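You operate a simulated robot arm through the tools that you are given. There is no shell and no other tool. Be economical: measure what you need, move in short steps, check, and stop when the job is done.

Carry out the task below with a simulated robot arm. There is one attempt and no reset: what you move stays moved.

TASK
Put the purple open tin from the top of the white bench in the white tub there and the orange open tin on the tan disc.
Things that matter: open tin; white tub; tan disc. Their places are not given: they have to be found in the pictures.

It is judged by the outcome, as a careful person would: the job done as asked, and still so three seconds after it is handed in. It fails if anything else is knocked over, pushed out of place, dropped, spilled or broken.

THE ROBOT
A 6-joint arm with a two-finger parallel gripper, fixed in place. Base frame: the origin is at the foot of the arm, x ahead of it, y to its left, z up; the work surface is at about z = 0. Lengths are in mm, angles in degrees, forces in N, time in s.
With the tool pointing down near the work surface it reaches from about 160 to 420 mm from the base axis. Its first joint turns from -66.0 to 66.0 degrees. Payload 1.57 kg.
Tool frame: the origin (TCP) lies between the finger pads and is the grasp point; the fingertips stand 30 mm ahead of it; z points along the fingers, y is the line along which they close. The gripper opens to 80 mm. The fingers are 17 mm wide and 12 mm thick; the gripper's body (40 by 82 mm) begins 80 mm behind the TCP.
Orientation is that of the tool frame in the base frame, as a unit quaternion [x, y, z, w]. With the fingers straight down and closing along the base's y, the tool's x points along the base's -x, its y along +y and its z along -z.

THE INTERFACE
- The arm moves only by the tool play_rows. Its argument "rows" is a list of rows, each a list of 7 numbers: the shift along the tool's x, y, z in mm, then the turn, a rotation vector about the tool's x, y, z in rad, then the gripper command, from -1 (fully open) to 1 (shut), values between in proportion. In form: [[x, y, z, ax, ay, az, gripper], ...]. A call has 1 to 10 rows; each row is the pose to reach, as a shift and turn from the pose commanded when the call began, along the tool's axes at that moment. A row lasts 0.2 s, in which the tool goes at most 50 mm and 8.6 degrees; a call with a longer step from one row to the next is refused whole, and so is a gripper value outside its range. A pose out of reach is approached as far as the arm can. The call stops where the force on the tool passes 40 N (or 10 N more than at its start, if that is more) or the arm is blocked; 0.2 s more then pass. The fingers move at their own pace (about 153 mm/s each) and stop on an object; they squeeze with about 21 N. The grip force told is the motor's: it shows also when the fingers shut on nothing. Time passes only in rows, and 0.2 s behind the last, so rows that repeat a pose let the fingers close. It gives the time, the measured TCP pose, the force on the tool (base axes), the opening and the grip force at its end, in the units of the frame above (readings bear some noise).
- Cameras (640 x 400 px; columns grow to the right, rows downward): "scene" is fixed at [63.9, -343.3, 414.4]; the picture's right is [0.69, -0.73, 0.00], its down [-0.47, -0.44, -0.76] and it looks along [0.55, 0.53, -0.64] (base axes); focal length 234 px, centre (320, 200). "wrist" rides on the gripper at [-32, 0, -78] in the tool frame; the picture's right is [0.00, -1.00, 0.00], its down [0.97, 0.00, -0.24] and it looks along [0.24, 0.00, 0.97] (tool axes); focal length 218 px, centre (320, 200).
- snapshot(camera): a new picture of that camera. No time passes.
- pixel_to_xyz(camera, pixels): for up to 12 pixels [column, row] of the newest picture of that camera ("zoom" is the newest enlarged one), the place [x, y, z] in the base frame of the surface seen there, good to about 2 mm. No time passes.
- inspect(camera, box): a new picture of the part [left, top, right, bottom] of that camera's present view, enlarged. No time passes.
- close_job(): hands the job in; it is judged then, once.

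Work in short steps. Measure before you move; look again where a grasp or a placing could have gone wrong, and mend it. You have 60 turns and 22 pictures in all, the two below and enlarged ones among them. Open the gripper and draw the arm clear of the work before you hand the job in, unless the task says otherwise; then end with one line.

The tools are called after "Request:" as a command line: name --pt "numbers of a row" for each row, then --argument value for the rest, lists and objects as JSON in quotes. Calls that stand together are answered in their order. play_rows: Moves the arm, as the interface text tells. Its arguments: {"type":"object","properties":{"rows":{"type":"array"}},"required":["rows"]} The other tools are called the same way: snapshot (camera) takes a picture; pixel_to_xyz (camera, pixels) gives the place of the surface under pixels of a picture; inspect (camera, box) takes an enlarged picture of a part of a camera's view; close_job () hands the job in.

At the start:

```text
time_s: 0.0
tool_pos: [228.5, 20.9, 253.4]
orientation: [-0.001, 1.0, 0.0, 0.002]
contact_force: [0.4, -0.1, -0.7]
width: 80.0
grip_force: 0.0
```

scene: 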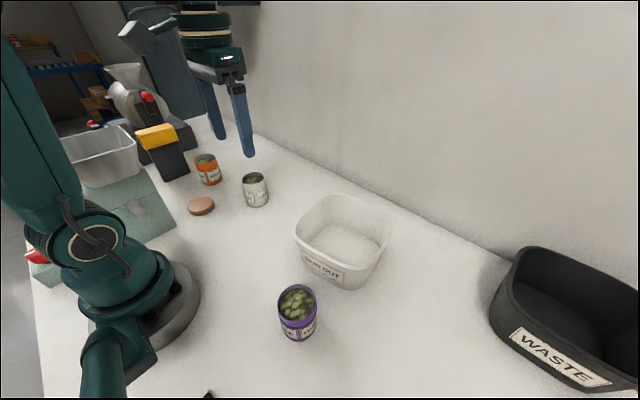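
wrist: 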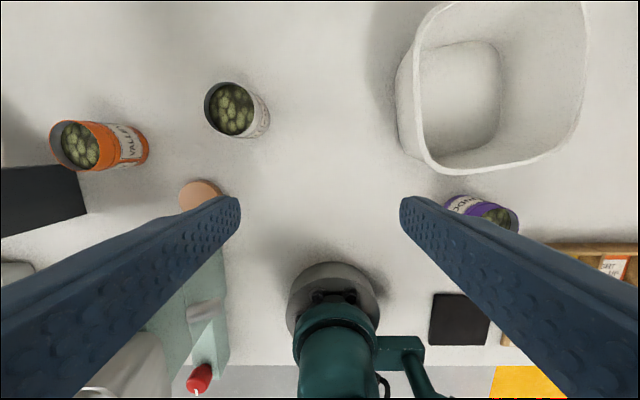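

The scene shows the purple tin near (297,312), the tub near (340,240), the orange tin near (208,168) and the tan disc near (201,206). I'll enlarge both areas and measure them.

Request:
inspect --camera "scene" --box '[240, 180, 400, 360]'

Request:
pixel_to_xyz --camera "scene" --pixels '[[297, 290], [279, 302], [315, 302], [297, 302], [297, 338], [342, 240], [300, 245], [350, 197], [387, 212], [350, 262], [325, 250], [360, 235]]'

Request:
pixel_to_xyz --camera "scene" --pixels '[[205, 160], [195, 160], [216, 160], [210, 184], [201, 204], [189, 206], [214, 204], [201, 197], [201, 211], [255, 178], [256, 204], [168, 160]]'

Request:
inspect --camera "scene" --box '[130, 110, 290, 230]'

```text
2.22 times, centred on (320, 270) of scene
```

zoom: 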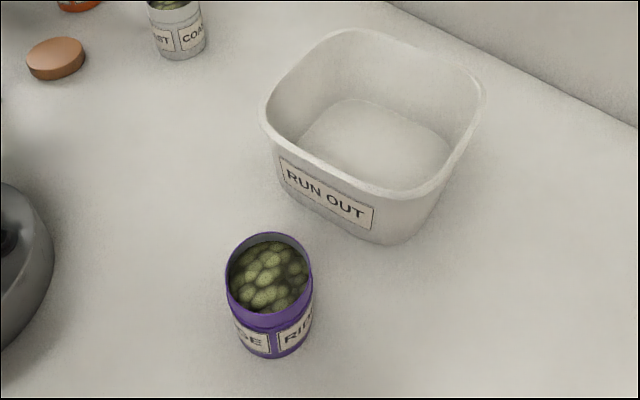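

```text
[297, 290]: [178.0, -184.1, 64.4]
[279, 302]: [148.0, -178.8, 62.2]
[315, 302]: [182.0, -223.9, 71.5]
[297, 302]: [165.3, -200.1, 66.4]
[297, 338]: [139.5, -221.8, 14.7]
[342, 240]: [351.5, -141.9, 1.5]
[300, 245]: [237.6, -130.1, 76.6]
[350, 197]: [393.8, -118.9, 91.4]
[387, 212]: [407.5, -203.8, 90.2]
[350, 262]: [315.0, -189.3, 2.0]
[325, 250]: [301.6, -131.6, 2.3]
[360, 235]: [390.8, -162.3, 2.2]
```

```text
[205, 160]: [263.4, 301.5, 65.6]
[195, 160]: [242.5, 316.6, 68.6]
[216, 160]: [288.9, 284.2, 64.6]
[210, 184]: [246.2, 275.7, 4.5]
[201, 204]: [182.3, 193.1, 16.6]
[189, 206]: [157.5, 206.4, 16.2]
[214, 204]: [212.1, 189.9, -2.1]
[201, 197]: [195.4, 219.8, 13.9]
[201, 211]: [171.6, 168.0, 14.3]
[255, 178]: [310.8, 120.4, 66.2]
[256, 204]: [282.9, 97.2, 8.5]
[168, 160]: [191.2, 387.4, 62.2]
```

```text
3.33 times, centred on (210, 170) of scene
```

zoom: 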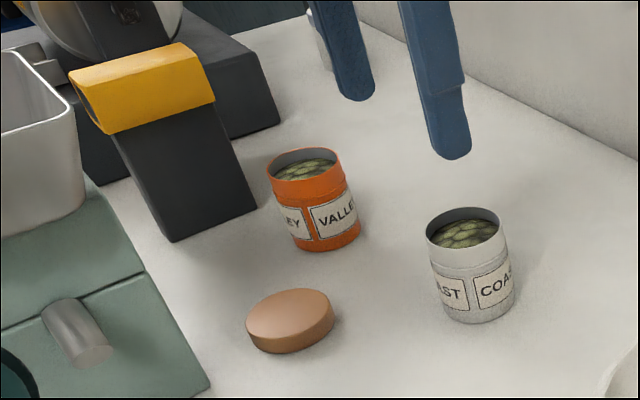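

Purple tin: centre about (165,-201), rim z about 70. Orange tin: about (264,300). Disc: about (184,194), top z 16. I'll move above the purple tin and look from the wrist.

Request:
play_rows --pt "11 -37 5 0 0 0 -1" --pt "22 -74 10 0 0 0 -1" --pt "33 -111 18 0 0 0 -1" --pt "43 -148 28 0 0 0 -1" --pt "53 -185 40 0 0 0 -1" --pt "63 -222 53 0 0 0 -1" --pt "63 -222 53 0 0 0 -1"

Request:
snapshot --camera "wrist"

```text
time_s: 1.6
tool_pos: [167.3, -201.3, 199.9]
orientation: [-0.002, 1.0, 0.0, 0.002]
contact_force: [-0.3, 0.3, 0.6]
width: 80.0
grip_force: 0.1
```

```text
17 pictures are left
```

wrist: 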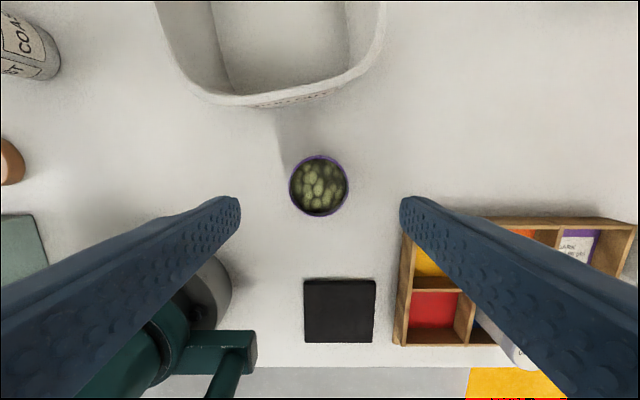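

The tin is centred between the fingers at (319,186). I'll measure its rim, the wooden organiser to the right and the tub's rim.

Request:
pixel_to_xyz --camera "wrist" --pixels '[[319, 157], [319, 215], [290, 186], [348, 186], [404, 242], [410, 232], [480, 217], [319, 186], [250, 100], [330, 88], [380, 50], [165, 30]]'

Request:
pixel_to_xyz --camera "scene" --pixels '[[297, 222], [320, 200], [345, 195], [383, 225], [375, 250], [345, 272], [320, 260], [296, 232], [372, 204], [388, 215], [300, 215], [360, 265]]'

```text
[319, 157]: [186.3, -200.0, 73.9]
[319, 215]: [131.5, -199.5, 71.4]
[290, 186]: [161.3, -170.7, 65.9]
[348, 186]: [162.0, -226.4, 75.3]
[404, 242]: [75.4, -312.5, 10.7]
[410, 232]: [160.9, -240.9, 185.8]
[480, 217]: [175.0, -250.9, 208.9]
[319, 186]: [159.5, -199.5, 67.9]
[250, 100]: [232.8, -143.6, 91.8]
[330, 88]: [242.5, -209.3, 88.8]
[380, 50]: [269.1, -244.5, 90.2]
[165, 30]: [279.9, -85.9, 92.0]
```

```text
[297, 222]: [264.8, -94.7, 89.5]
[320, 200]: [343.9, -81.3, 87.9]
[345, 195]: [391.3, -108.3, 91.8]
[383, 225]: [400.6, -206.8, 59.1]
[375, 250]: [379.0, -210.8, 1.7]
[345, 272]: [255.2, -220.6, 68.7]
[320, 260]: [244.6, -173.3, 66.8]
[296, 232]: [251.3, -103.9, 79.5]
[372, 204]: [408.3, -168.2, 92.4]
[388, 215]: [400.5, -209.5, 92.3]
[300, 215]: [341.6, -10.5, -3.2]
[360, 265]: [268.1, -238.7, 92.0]
```

Tin centre is about (159,-199.5) with rim z 74, and the organiser is low and out of the way. The tub rim spans x 233–410 and y -82 to -245 at z 91, with the floor at z 2. I'll descend to TCP z 48 and grip.

Request:
play_rows --pt "8 2 35 0 0 0 -1" --pt "8 2 75 0 0 0 -1" --pt "8 2 110 0 0 0 -1" --pt "8 2 135 0 0 0 -1" --pt "8 2 152 0 0 0 -1" --pt "8 2 152 0 0 0 -1" --pt "8 2 152 0 0 0 0.5" --pt "8 2 152 0 0 0 0.5" --pt "8 2 152 0 0 0 0.5"

Request:
snapshot --camera "wrist"

```text
time_s: 3.6
tool_pos: [156.1, -199.4, 49.7]
orientation: [-0.001, 1.0, 0.0, 0.002]
contact_force: [0.4, -0.5, 0.6]
width: 56.8
grip_force: 21.5
```

```text
16 pictures are left
```

wrist: 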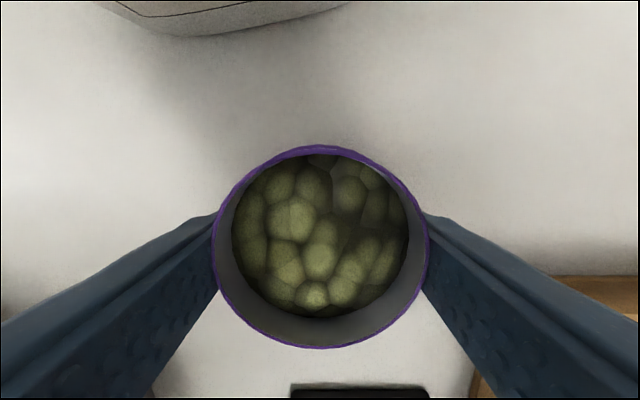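

It is gripped at width 56.8 with 21 N. I'll lift straight up so the tin's bottom clears the 92 mm rim.

Request:
play_rows --pt "0 0 -8 0 0 0 0.6" --pt "0 0 -25 0 0 0 0.6" --pt "0 0 -50 0 0 0 0.6" --pt "0 0 -75 0 0 0 0.6" --pt "0 0 -100 0 0 0 0.6" --pt "0 0 -120 0 0 0 0.6" --pt "0 0 -130 0 0 0 0.6" --pt "0 0 -130 0 0 0 0.6"

```text
time_s: 5.4
tool_pos: [157.3, -200.7, 177.0]
orientation: [-0.001, 1.0, 0.0, 0.002]
contact_force: [-0.5, 0.3, -1.5]
width: 56.5
grip_force: 20.9
```

Held. I'll carry it over the tub centre (about 322,-160) and look.

Request:
play_rows --pt "-10 3 0 0 0 0 0.6" --pt "-35 9 0 0 0 0 0.6" --pt "-65 16 0 0 0 0 0.6" --pt "-95 23 0 0 0 0 0.6" --pt "-125 31 0 0 0 0 0.6" --pt "-150 37 0 0 0 0 0.6" --pt "-165 41 0 0 0 0 0.6" --pt "-165 41 0 0 0 0 0.6"

Request:
snapshot --camera "wrist"

Request:
snapshot --camera "scene"

```text
time_s: 7.2
tool_pos: [323.7, -159.0, 178.0]
orientation: [-0.001, 1.0, 0.0, 0.001]
contact_force: [-0.1, -0.1, -2.0]
width: 56.8
grip_force: 20.7
```

```text
15 pictures are left
```

wrist: 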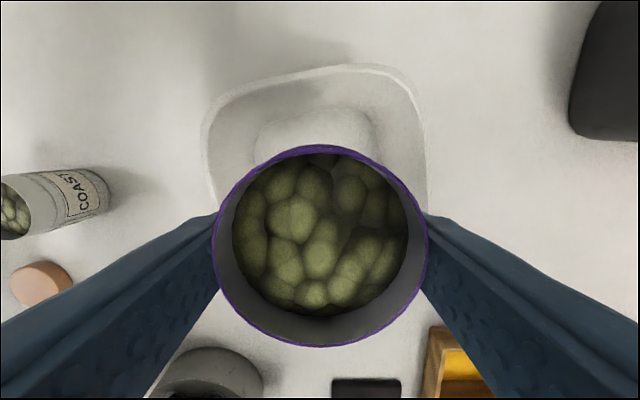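

```text
14 pictures are left
```

scene: 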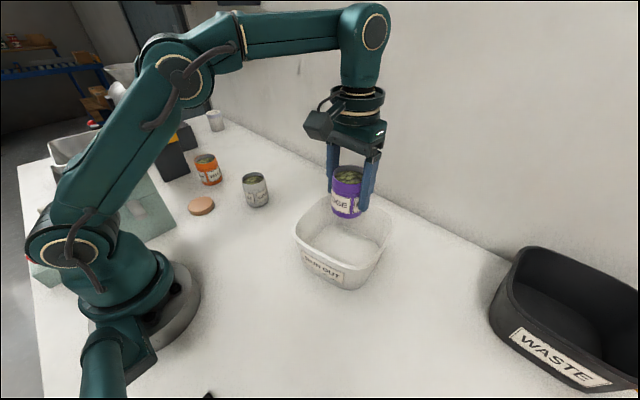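

The tin hangs over the tub. I'll measure the rim and floor edges from here to centre it.

Request:
pixel_to_xyz --camera "wrist" --pixels '[[204, 135], [206, 165], [423, 150], [425, 190], [375, 67], [280, 80], [315, 112], [262, 130], [375, 125], [258, 145], [378, 145], [410, 90]]'

Request:
pixel_to_xyz --camera "scene" --pixels '[[311, 240], [316, 248], [330, 258], [345, 265], [355, 263], [365, 255], [375, 245], [380, 238], [335, 225], [318, 232]]'

```text
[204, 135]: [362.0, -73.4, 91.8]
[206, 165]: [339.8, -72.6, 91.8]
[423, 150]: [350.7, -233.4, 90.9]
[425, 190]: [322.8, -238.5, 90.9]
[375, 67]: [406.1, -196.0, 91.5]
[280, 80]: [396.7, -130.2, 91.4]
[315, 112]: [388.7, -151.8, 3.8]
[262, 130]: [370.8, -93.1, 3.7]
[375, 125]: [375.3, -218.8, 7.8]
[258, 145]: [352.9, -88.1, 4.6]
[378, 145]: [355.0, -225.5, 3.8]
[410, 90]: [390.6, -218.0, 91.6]
```

```text
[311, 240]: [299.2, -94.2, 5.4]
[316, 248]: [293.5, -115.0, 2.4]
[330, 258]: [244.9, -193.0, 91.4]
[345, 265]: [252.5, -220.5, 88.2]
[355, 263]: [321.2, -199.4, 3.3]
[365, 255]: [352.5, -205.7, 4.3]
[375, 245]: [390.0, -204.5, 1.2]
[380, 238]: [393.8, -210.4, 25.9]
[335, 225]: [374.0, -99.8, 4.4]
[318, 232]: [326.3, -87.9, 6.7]
```

The floor spans y -88 to -225 and x about 265–390 at z 3, so the tin is well centred. I'll lower it most of the way, then ease down.

Request:
play_rows --pt "0 0 15 0 0 0 0.6" --pt "0 0 40 0 0 0 0.6" --pt "0 0 65 0 0 0 0.6" --pt "0 0 88 0 0 0 0.6" --pt "0 0 104 0 0 0 0.6" --pt "0 0 114 0 0 0 0.6" --pt "0 0 119 0 0 0 0.6" --pt "0 0 121 0 0 0 0.6" --pt "0 0 122 0 0 0 0.6" --pt "0 0 122 0 0 0 0.6"

```text
time_s: 9.4
tool_pos: [324.5, -158.5, 57.0]
orientation: [-0.001, 1.0, -0.001, 0.002]
contact_force: [0.2, 0.8, -1.3]
width: 56.7
grip_force: 21.3
```

Still hanging, with about 4 mm to go. I'll ease down in 1 mm steps.

Request:
play_rows --pt "0 0 1 0 0 0 0.6" --pt "0 0 2 0 0 0 0.6" --pt "0 0 3 0 0 0 0.6" --pt "0 0 3.5 0 0 0 0.6" --pt "0 0 3.5 0 0 0 0.6"

```text
time_s: 10.6
tool_pos: [324.4, -159.4, 53.0]
orientation: [-0.002, 1.0, 0.0, 0.002]
contact_force: [-3.3, 0.7, 12.9]
width: 56.7
grip_force: 21.4
```

Contact with the floor (Fz +13 N). I'll release with a partial opening, then rise.

Request:
play_rows --pt "0 0 -1 0 0 0 0.2" --pt "0 0 -1 0 0 0 -0.6" --pt "0 0 -1 0 0 0 -0.7" --pt "0 0 -5 0 0 0 -0.7" --pt "0 0 -20 0 0 0 -0.7" --pt "0 0 -50 0 0 0 -0.7" --pt "0 0 -90 0 0 0 -0.7" --pt "0 0 -130 0 0 0 -0.7" --pt "0 0 -160 0 0 0 -0.7" --pt "0 0 -180 0 0 0 -0.7"

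Request:
snapshot --camera "wrist"

```text
time_s: 12.8
tool_pos: [311.6, -156.5, 227.9]
orientation: [-0.001, 1.0, 0.0, 0.001]
contact_force: [0.0, 0.0, -0.1]
width: 68.2
grip_force: 0.0
out of reach, approached as far as the arm can: row 10
```

```text
13 pictures are left
```

wrist: 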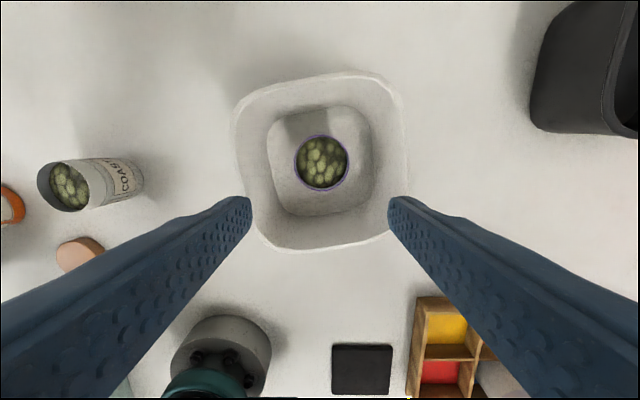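

The purple tin stands upright in the tub. I'll swing toward the orange tin at a safe height and look.

Request:
play_rows --pt "20 35 5 0 0 0 -0.8" --pt "45 75 10 0 0 0 -1" --pt "65 115 10 0 0 0 -1" --pt "75 158 10 0 0 0 -1" --pt "80 202 10 0 0 0 -1" --pt "80 248 10 0 0 0 -1" --pt "80 294 10 0 0 0 -1" --pt "80 325 12 0 0 0 -1" --pt "80 340 14 0 0 0 -1" --pt "80 340 14 0 0 0 -1"

Request:
snapshot --camera "wrist"

```text
time_s: 15.0
tool_pos: [232.0, 184.7, 212.9]
orientation: [0.0, 1.0, -0.001, 0.001]
contact_force: [-0.8, 0.0, 0.3]
width: 80.1
grip_force: 0.0
```

```text
12 pictures are left
```

wrist: 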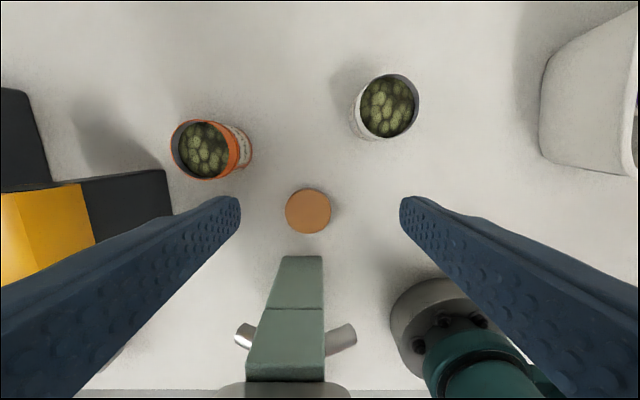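

Request:
pixel_to_xyz --camera "wrist" --pixels '[[172, 150], [240, 150], [205, 121], [205, 179], [165, 175], [170, 212], [85, 190], [95, 235], [15, 100], [50, 170], [120, 190], [45, 215]]'

Request:
pixel_to_xyz --camera "wrist" --pixels '[[288, 210], [329, 210], [308, 190], [308, 230], [308, 210], [290, 257], [320, 257], [300, 300], [280, 340], [240, 330], [350, 330]]'

```text
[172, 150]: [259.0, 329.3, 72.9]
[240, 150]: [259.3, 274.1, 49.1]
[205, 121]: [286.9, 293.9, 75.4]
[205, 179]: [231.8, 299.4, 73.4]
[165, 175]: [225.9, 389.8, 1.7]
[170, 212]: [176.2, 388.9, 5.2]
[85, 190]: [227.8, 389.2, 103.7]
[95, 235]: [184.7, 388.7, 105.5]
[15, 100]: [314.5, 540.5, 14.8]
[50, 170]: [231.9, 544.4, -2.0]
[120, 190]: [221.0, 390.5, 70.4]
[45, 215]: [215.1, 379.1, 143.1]
```

```text
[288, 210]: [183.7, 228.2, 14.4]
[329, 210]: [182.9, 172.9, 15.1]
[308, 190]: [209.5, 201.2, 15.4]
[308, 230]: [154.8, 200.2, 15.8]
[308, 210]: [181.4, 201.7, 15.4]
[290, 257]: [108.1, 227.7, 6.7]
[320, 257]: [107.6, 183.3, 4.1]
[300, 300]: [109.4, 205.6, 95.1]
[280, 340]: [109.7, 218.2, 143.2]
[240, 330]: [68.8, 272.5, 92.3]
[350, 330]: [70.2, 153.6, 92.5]
```

The disc (181,201, top z 15) has a tall green object behind it at x≤109. I'll measure how high it reaches and the yellow-topped stand before planning the arm's path.

Request:
inspect --camera "scene" --box '[20, 90, 260, 270]'

Request:
pixel_to_xyz --camera "scene" --pixels '[[170, 225], [150, 190], [125, 185], [130, 215], [150, 235], [140, 208], [100, 180], [110, 155], [136, 145], [160, 135], [178, 128], [135, 205]]'

```text
2.22 times, centred on (140, 180) of scene
```

zoom: 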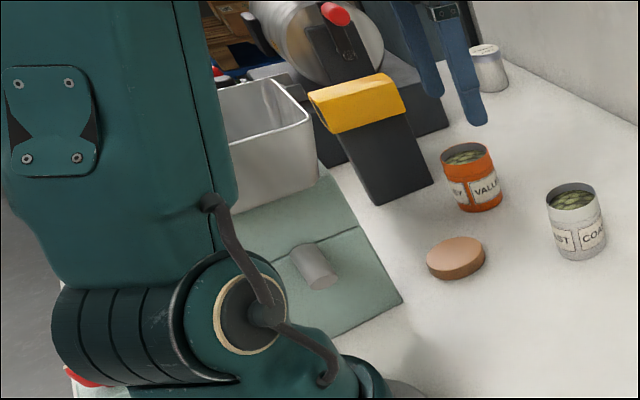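

```text
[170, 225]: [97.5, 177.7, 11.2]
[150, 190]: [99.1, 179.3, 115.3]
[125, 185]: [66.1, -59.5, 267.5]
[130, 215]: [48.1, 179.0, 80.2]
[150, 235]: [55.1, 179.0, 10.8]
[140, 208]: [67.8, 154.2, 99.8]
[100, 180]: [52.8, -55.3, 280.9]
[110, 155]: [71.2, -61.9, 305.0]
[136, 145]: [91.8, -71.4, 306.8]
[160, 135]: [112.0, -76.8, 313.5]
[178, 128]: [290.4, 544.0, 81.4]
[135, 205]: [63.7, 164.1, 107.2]
```

Request:
pixel_to_xyz --camera "zoom" --pixels '[[325, 185], [300, 200], [270, 170], [305, 120], [262, 82], [230, 85], [360, 105], [355, 85], [330, 115], [310, 250], [340, 180], [245, 205]]'

```text
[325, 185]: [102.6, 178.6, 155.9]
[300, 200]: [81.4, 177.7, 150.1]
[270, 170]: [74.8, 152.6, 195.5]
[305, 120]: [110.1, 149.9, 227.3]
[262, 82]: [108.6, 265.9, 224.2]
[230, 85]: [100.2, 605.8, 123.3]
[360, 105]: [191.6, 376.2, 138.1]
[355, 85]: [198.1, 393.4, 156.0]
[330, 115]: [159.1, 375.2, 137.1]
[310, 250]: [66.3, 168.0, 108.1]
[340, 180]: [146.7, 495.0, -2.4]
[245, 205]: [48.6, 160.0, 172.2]
```

The dispenser behind the disc reaches about z 228 with its face at x≈112. I need to see what sticks out of the gripper before placing there.

Request:
snapshot --camera "scene"

Request:
inspect --camera "scene" --box '[60, 0, 300, 180]'

```text
10 pictures are left
```

scene: 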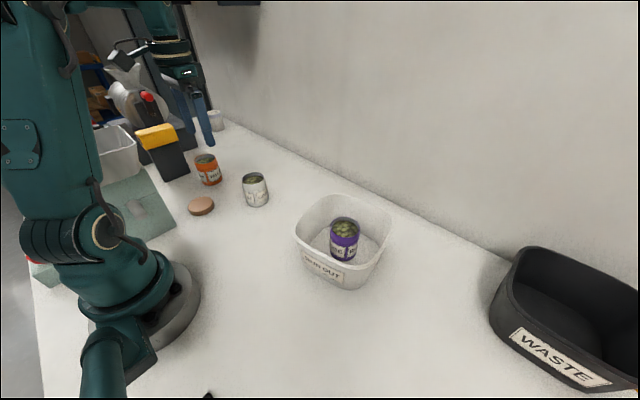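

```text
2.22 times, centred on (180, 90) of scene
```

zoom: 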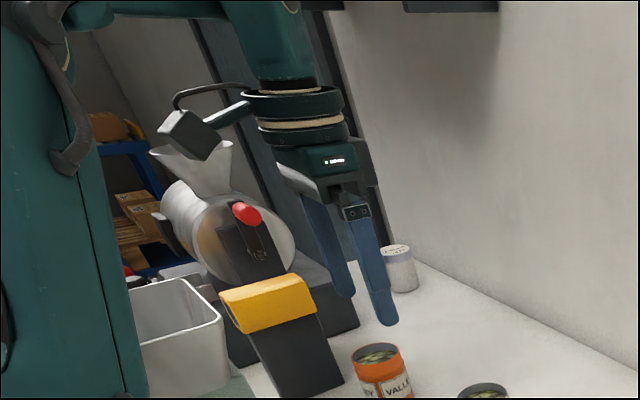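

Request:
pixel_to_xyz --camera "zoom" --pixels '[[175, 140], [190, 125], [205, 150], [225, 115], [180, 95], [290, 60], [300, 110], [330, 160], [385, 315], [250, 105], [160, 130], [200, 158]]'

```text
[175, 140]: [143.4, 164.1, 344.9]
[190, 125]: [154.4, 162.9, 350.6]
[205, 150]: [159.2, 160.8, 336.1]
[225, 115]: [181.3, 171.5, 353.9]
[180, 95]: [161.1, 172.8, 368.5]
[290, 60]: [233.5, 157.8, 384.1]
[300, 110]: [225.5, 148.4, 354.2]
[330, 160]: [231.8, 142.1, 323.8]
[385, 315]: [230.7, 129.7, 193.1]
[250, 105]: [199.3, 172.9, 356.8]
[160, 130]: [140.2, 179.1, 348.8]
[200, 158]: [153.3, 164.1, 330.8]
```

A box sticks out about 92 mm along the tool's +x, 118–160 mm above the TCP, and would hit the dispenser at this yaw. I'll turn the tool 90° so it points to base -y, with the fingers closing along x.

Request:
play_rows --pt "0 0 0 0 0 -0.1 -1" --pt "0 0 0 0 0 -0.24 -1" --pt "0 0 0 0 0 -0.38 -1" --pt "0 0 0 0 0 -0.52 -1" --pt "0 0 0 0 0 -0.66 -1" --pt "0 0 0 0 0 -0.8 -1" --pt "0 0 0 0 0 -0.94 -1" --pt "0 0 0 0 0 -1.08 -1" --pt "0 0 0 0 0 -1.22 -1" --pt "0 0 0 0 0 -1.36 -1"

Request:
play_rows --pt "0 0 0 0 0 -0.1 -1" --pt "0 0 0 0 0 -0.21 -1" --pt "0 0 0 0 0 -0.21 -1"

```text
time_s: 17.2
tool_pos: [233.6, 184.5, 212.0]
orientation: [-0.63, 0.777, -0.001, 0.001]
contact_force: [0.1, -0.4, -0.5]
width: 80.1
grip_force: 0.0
```

```text
time_s: 18.0
tool_pos: [232.9, 184.3, 212.3]
orientation: [0.708, -0.707, 0.001, -0.001]
contact_force: [-0.3, -0.5, -0.1]
width: 80.1
grip_force: 0.1
```

Tool x now points to base -y and tool y to base -x. I'll move above the orange tin at about (260,300), z 160, and look.

Request:
play_rows --pt "-20 -5 8 0 0 0 -1" --pt "-50 -11 20 0 0 0 -1" --pt "-80 -18 35 0 0 0 -1" --pt "-105 -24 46 0 0 0 -1" --pt "-115 -27 52 0 0 0 -1" --pt "-115 -27 52 0 0 0 -1"

Request:
snapshot --camera "wrist"

```text
time_s: 19.4
tool_pos: [254.9, 291.5, 157.2]
orientation: [0.708, -0.706, 0.001, -0.001]
contact_force: [0.1, -0.1, 0.1]
width: 80.1
grip_force: 0.1
out of reach, approached as far as the arm can: row 5, 6
```

```text
8 pictures are left
```

wrist: 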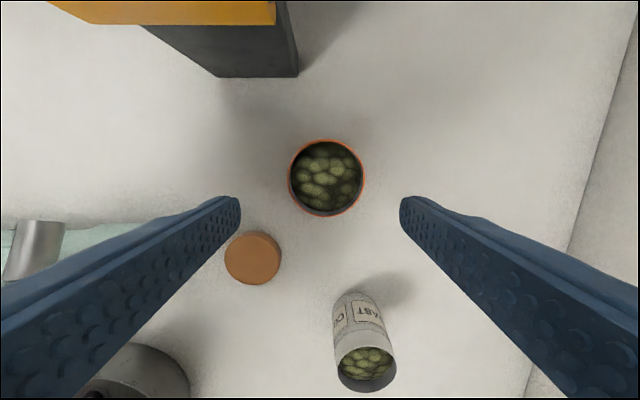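

Request:
pixel_to_xyz --camera "wrist" --pixels '[[289, 178], [365, 178], [327, 140], [327, 216], [327, 178], [225, 258], [281, 258], [253, 232], [253, 284], [253, 258]]'

```text
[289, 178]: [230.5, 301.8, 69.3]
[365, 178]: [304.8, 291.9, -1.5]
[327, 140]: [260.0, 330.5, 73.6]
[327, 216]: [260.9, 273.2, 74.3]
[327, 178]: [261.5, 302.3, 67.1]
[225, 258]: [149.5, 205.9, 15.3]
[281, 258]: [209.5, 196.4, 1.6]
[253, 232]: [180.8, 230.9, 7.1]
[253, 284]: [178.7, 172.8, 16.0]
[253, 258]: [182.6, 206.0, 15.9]
```

Orange tin centre is about (260,301.5), rim z 74. The last target was just out of reach that high, so I'll come down 40 mm and read the pose again.

Request:
play_rows --pt "0 0 20 0 0 0 -1" --pt "0 0 38 0 0 0 -1" --pt "0 0 38 0 0 0 -1"

```text
time_s: 20.2
tool_pos: [256.6, 292.2, 118.8]
orientation: [-0.707, 0.707, -0.001, 0.001]
contact_force: [-1.3, -0.6, 0.1]
width: 80.2
grip_force: 0.1
```

Now I'll shift the remaining (+3.5, +9) and descend to z about 49.

Request:
play_rows --pt "-5 -2 5 0 0 0 -1" --pt "-9 -3.5 12 0 0 0 -1" --pt "-9 -3.5 30 0 0 0 -1" --pt "-9 -3.5 48 0 0 0 -1" --pt "-9 -3.5 62 0 0 0 -1" --pt "-9 -3.5 70 0 0 0 -1" --pt "-9 -3.5 70 0 0 0 -1"

Request:
snapshot --camera "wrist"

```text
time_s: 21.8
tool_pos: [258.3, 300.8, 50.5]
orientation: [-0.707, 0.708, -0.001, 0.0]
contact_force: [0.3, 0.8, -0.3]
width: 80.0
grip_force: 0.0
```

```text
7 pictures are left
```

wrist: 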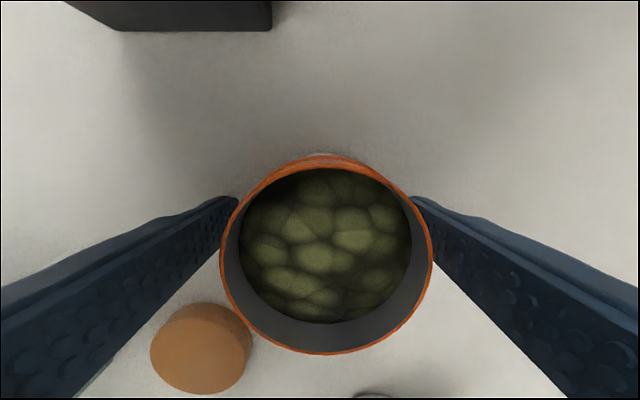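

The tin sits between the fingers, about 2 mm toward +x. I'll nudge over and close.

Request:
play_rows --pt "0 -2 0 0 0 0 -1" --pt "0 -2 0 0 0 0 0.0" --pt "0 -2 0 0 0 0 0.6" --pt "0 -2 0 0 0 0 0.6" --pt "0 -2 0 0 0 0 0.6"

```text
time_s: 23.0
tool_pos: [261.6, 301.5, 50.3]
orientation: [0.707, -0.707, 0.002, -0.001]
contact_force: [-1.7, 1.1, 4.5]
width: 56.6
grip_force: 20.7
```

Gripped (56.6 mm). I'll lift 60 mm and check.

Request:
play_rows --pt "0 0 -6 0 0 0 0.6" --pt "0 0 -20 0 0 0 0.6" --pt "0 0 -40 0 0 0 0.6" --pt "0 0 -55 0 0 0 0.6" --pt "0 0 -60 0 0 0 0.6" --pt "0 0 -60 0 0 0 0.6"

```text
time_s: 24.4
tool_pos: [263.2, 299.2, 110.0]
orientation: [0.708, -0.706, 0.001, -0.002]
contact_force: [0.8, 0.4, -0.7]
width: 56.6
grip_force: 20.9
```

Held. I'll carry it to above the disc (182,200).

Request:
play_rows --pt "8 7 0 0 0 0 0.6" --pt "25 20 0 0 0 0 0.6" --pt "45 36 0 0 0 0 0.6" --pt "65 52 0 0 0 0 0.6" --pt "83 67 0 0 0 0 0.6" --pt "95 77 0 0 0 0 0.6" --pt "100 80 0 0 0 0 0.6" --pt "100 80 0 0 0 0 0.6"

Request:
inspect --camera "scene" --box '[100, 80, 300, 240]'

Request:
snapshot --camera "wrist"

```text
time_s: 26.2
tool_pos: [180.6, 201.7, 107.1]
orientation: [-0.707, 0.707, -0.001, 0.001]
contact_force: [1.0, -0.1, -1.1]
width: 56.8
grip_force: 21.0
```

```text
2.50 times, centred on (200, 160) of scene
```

zoom: 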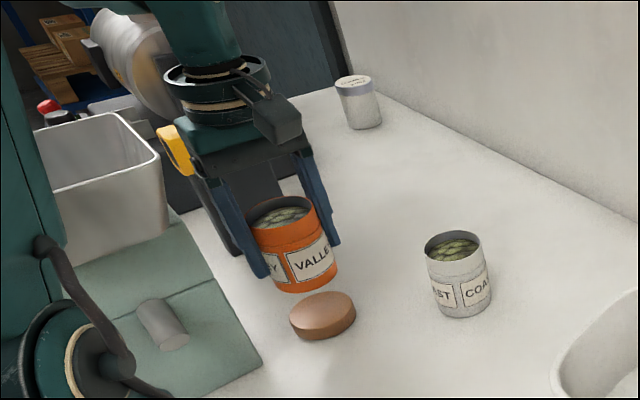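

```text
5 pictures are left
```

wrist: 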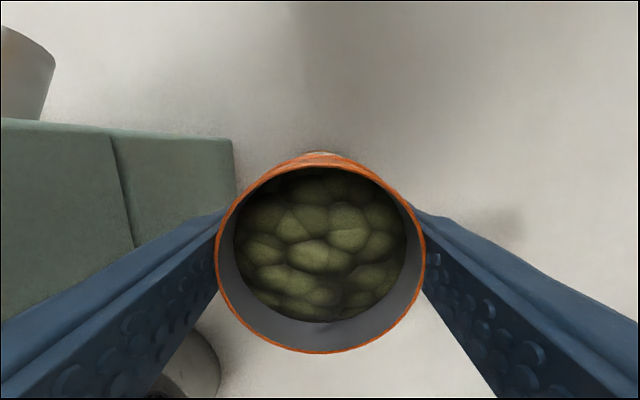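

I'll refine the disc's centre and the held tin's centre with measurements.

Request:
pixel_to_xyz --camera "zoom" --pixels '[[292, 316], [353, 306], [325, 294], [320, 326], [300, 300], [345, 318], [322, 311]]'

Request:
pixel_to_xyz --camera "wrist" --pixels '[[218, 258], [424, 258], [322, 168], [322, 351], [250, 190], [395, 190]]'

```text
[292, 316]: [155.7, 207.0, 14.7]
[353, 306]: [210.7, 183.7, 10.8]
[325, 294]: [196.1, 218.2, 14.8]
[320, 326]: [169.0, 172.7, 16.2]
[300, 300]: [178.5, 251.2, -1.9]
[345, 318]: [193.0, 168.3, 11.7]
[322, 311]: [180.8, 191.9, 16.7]
```

```text
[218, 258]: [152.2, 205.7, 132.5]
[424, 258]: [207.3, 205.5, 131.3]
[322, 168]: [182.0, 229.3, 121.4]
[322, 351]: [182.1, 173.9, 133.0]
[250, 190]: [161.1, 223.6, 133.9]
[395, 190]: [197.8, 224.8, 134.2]
```

Tin centre is about (180,202) and the disc's (182,200.5). I'll shift by (+2,-1) and lower 36 mm, then ease down.

Request:
play_rows --pt "1 -2 3 0 0 0 0.6" --pt "1 -2 12 0 0 0 0.6" --pt "1 -2 22 0 0 0 0.6" --pt "1 -2 30 0 0 0 0.6" --pt "1 -2 35 0 0 0 0.6" --pt "1 -2 36 0 0 0 0.6" --pt "1 -2 36 0 0 0 0.6"

```text
time_s: 27.8
tool_pos: [183.6, 200.6, 73.9]
orientation: [-0.707, 0.708, -0.002, 0.001]
contact_force: [-1.0, 0.4, -1.2]
width: 56.5
grip_force: 21.1
```

Request:
play_rows --pt "0 0 2 0 0 0 0.6" --pt "0 0 4 0 0 0 0.6" --pt "0 0 5 0 0 0 0.6" --pt "0 0 6 0 0 0 0.6" --pt "0 0 6 0 0 0 0.6"

Request:
inspect --camera "scene" --box '[160, 140, 250, 230]'

```text
time_s: 29.0
tool_pos: [183.5, 199.4, 67.2]
orientation: [0.707, -0.707, 0.002, -0.001]
contact_force: [-0.2, -0.3, -0.3]
width: 56.6
grip_force: 21.2
```

```text
4.44 times, centred on (205, 185) of scene
```

zoom: 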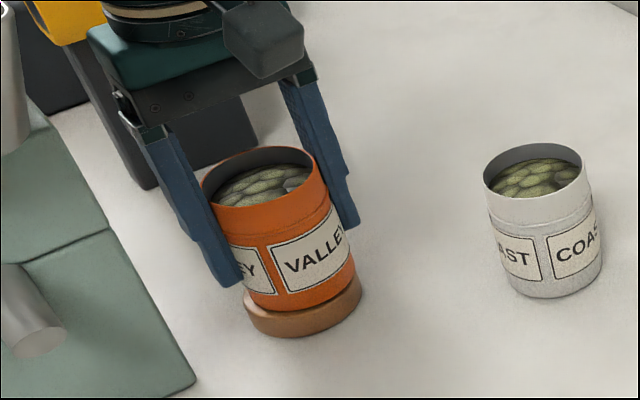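

The tin is nearly seated and well centred on the disc. I'll ease the last 1–2 mm to contact.

Request:
play_rows --pt "0 0 0.7 0 0 0 0.6" --pt "0 0 1.4 0 0 0 0.6" --pt "0 0 1.4 0 0 0 0.6"

```text
time_s: 29.8
tool_pos: [183.2, 200.9, 65.6]
orientation: [-0.707, 0.707, -0.001, 0.002]
contact_force: [-5.8, 0.0, 16.6]
width: 56.9
grip_force: 21.3
```

Seated (Fz +17 N). I'll release gently and rise straight up.

Request:
play_rows --pt "0 0 -0.8 0 0 0 0.6" --pt "0 0 -0.8 0 0 0 0.2" --pt "0 0 -0.8 0 0 0 -0.7" --pt "0 0 -0.8 0 0 0 -0.7" --pt "0 0 -5 0 0 0 -0.7" --pt "0 0 -25 0 0 0 -0.7" --pt "0 0 -60 0 0 0 -0.7" --pt "0 0 -100 0 0 0 -0.7" --pt "0 0 -130 0 0 0 -0.7" --pt "0 0 -140 0 0 0 -0.7"

Request:
snapshot --camera "wrist"

```text
time_s: 32.0
tool_pos: [182.2, 198.9, 206.6]
orientation: [0.708, -0.706, 0.001, -0.001]
contact_force: [-0.2, 0.0, 0.1]
width: 68.1
grip_force: 0.0
```

```text
3 pictures are left
```

wrist: 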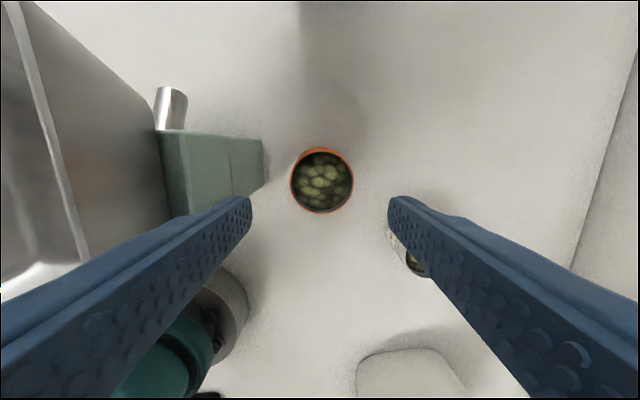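

The orange tin stands upright. I'll draw the arm away toward the clear middle at height and take a final look.

Request:
play_rows --pt "25 -10 -5 0 0 0 -1" --pt "60 -25 -12 0 0 0 -1" --pt "98 -40 -20 0 0 0 -1" --pt "138 -50 -25 0 0 0 -1" --pt "170 -55 -28 0 0 0 -1" --pt "190 -55 -28 0 0 0 -1" --pt "190 -55 -28 0 0 0 -1"

Request:
snapshot --camera "scene"

Request:
inspect --camera "scene" --box '[160, 140, 280, 230]'

```text
time_s: 33.6
tool_pos: [237.1, 10.5, 233.7]
orientation: [0.708, -0.706, 0.001, -0.002]
contact_force: [0.8, 0.4, 0.0]
width: 79.9
grip_force: 0.0
```

```text
2 pictures are left
```

scene: 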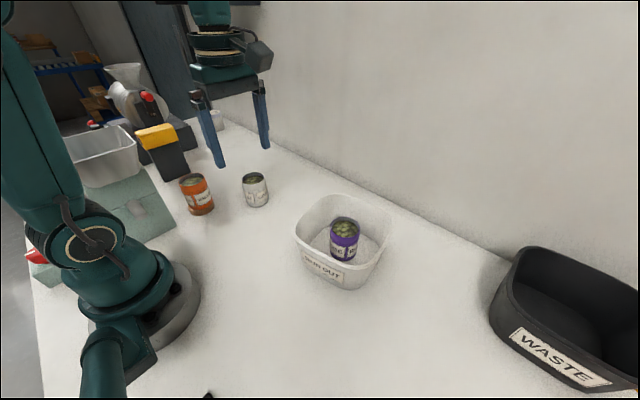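

```text
4.44 times, centred on (220, 185) of scene
```

zoom: 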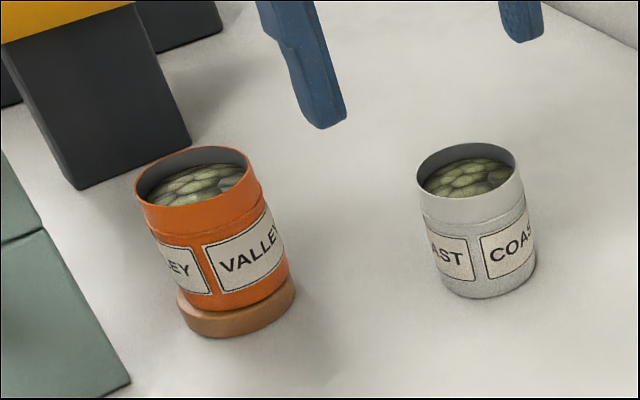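

Both tins stand upright where they were asked for, nothing else has moved, and the arm is clear. I'm handing the job in.

Request:
close_job

```text
The job is handed in.
```

The purple tin is upright in the white tub and the orange tin is upright on the tan disc. The final pictures showed nothing else moved or spilled, and I handed the job in with the gripper open and the arm clear.
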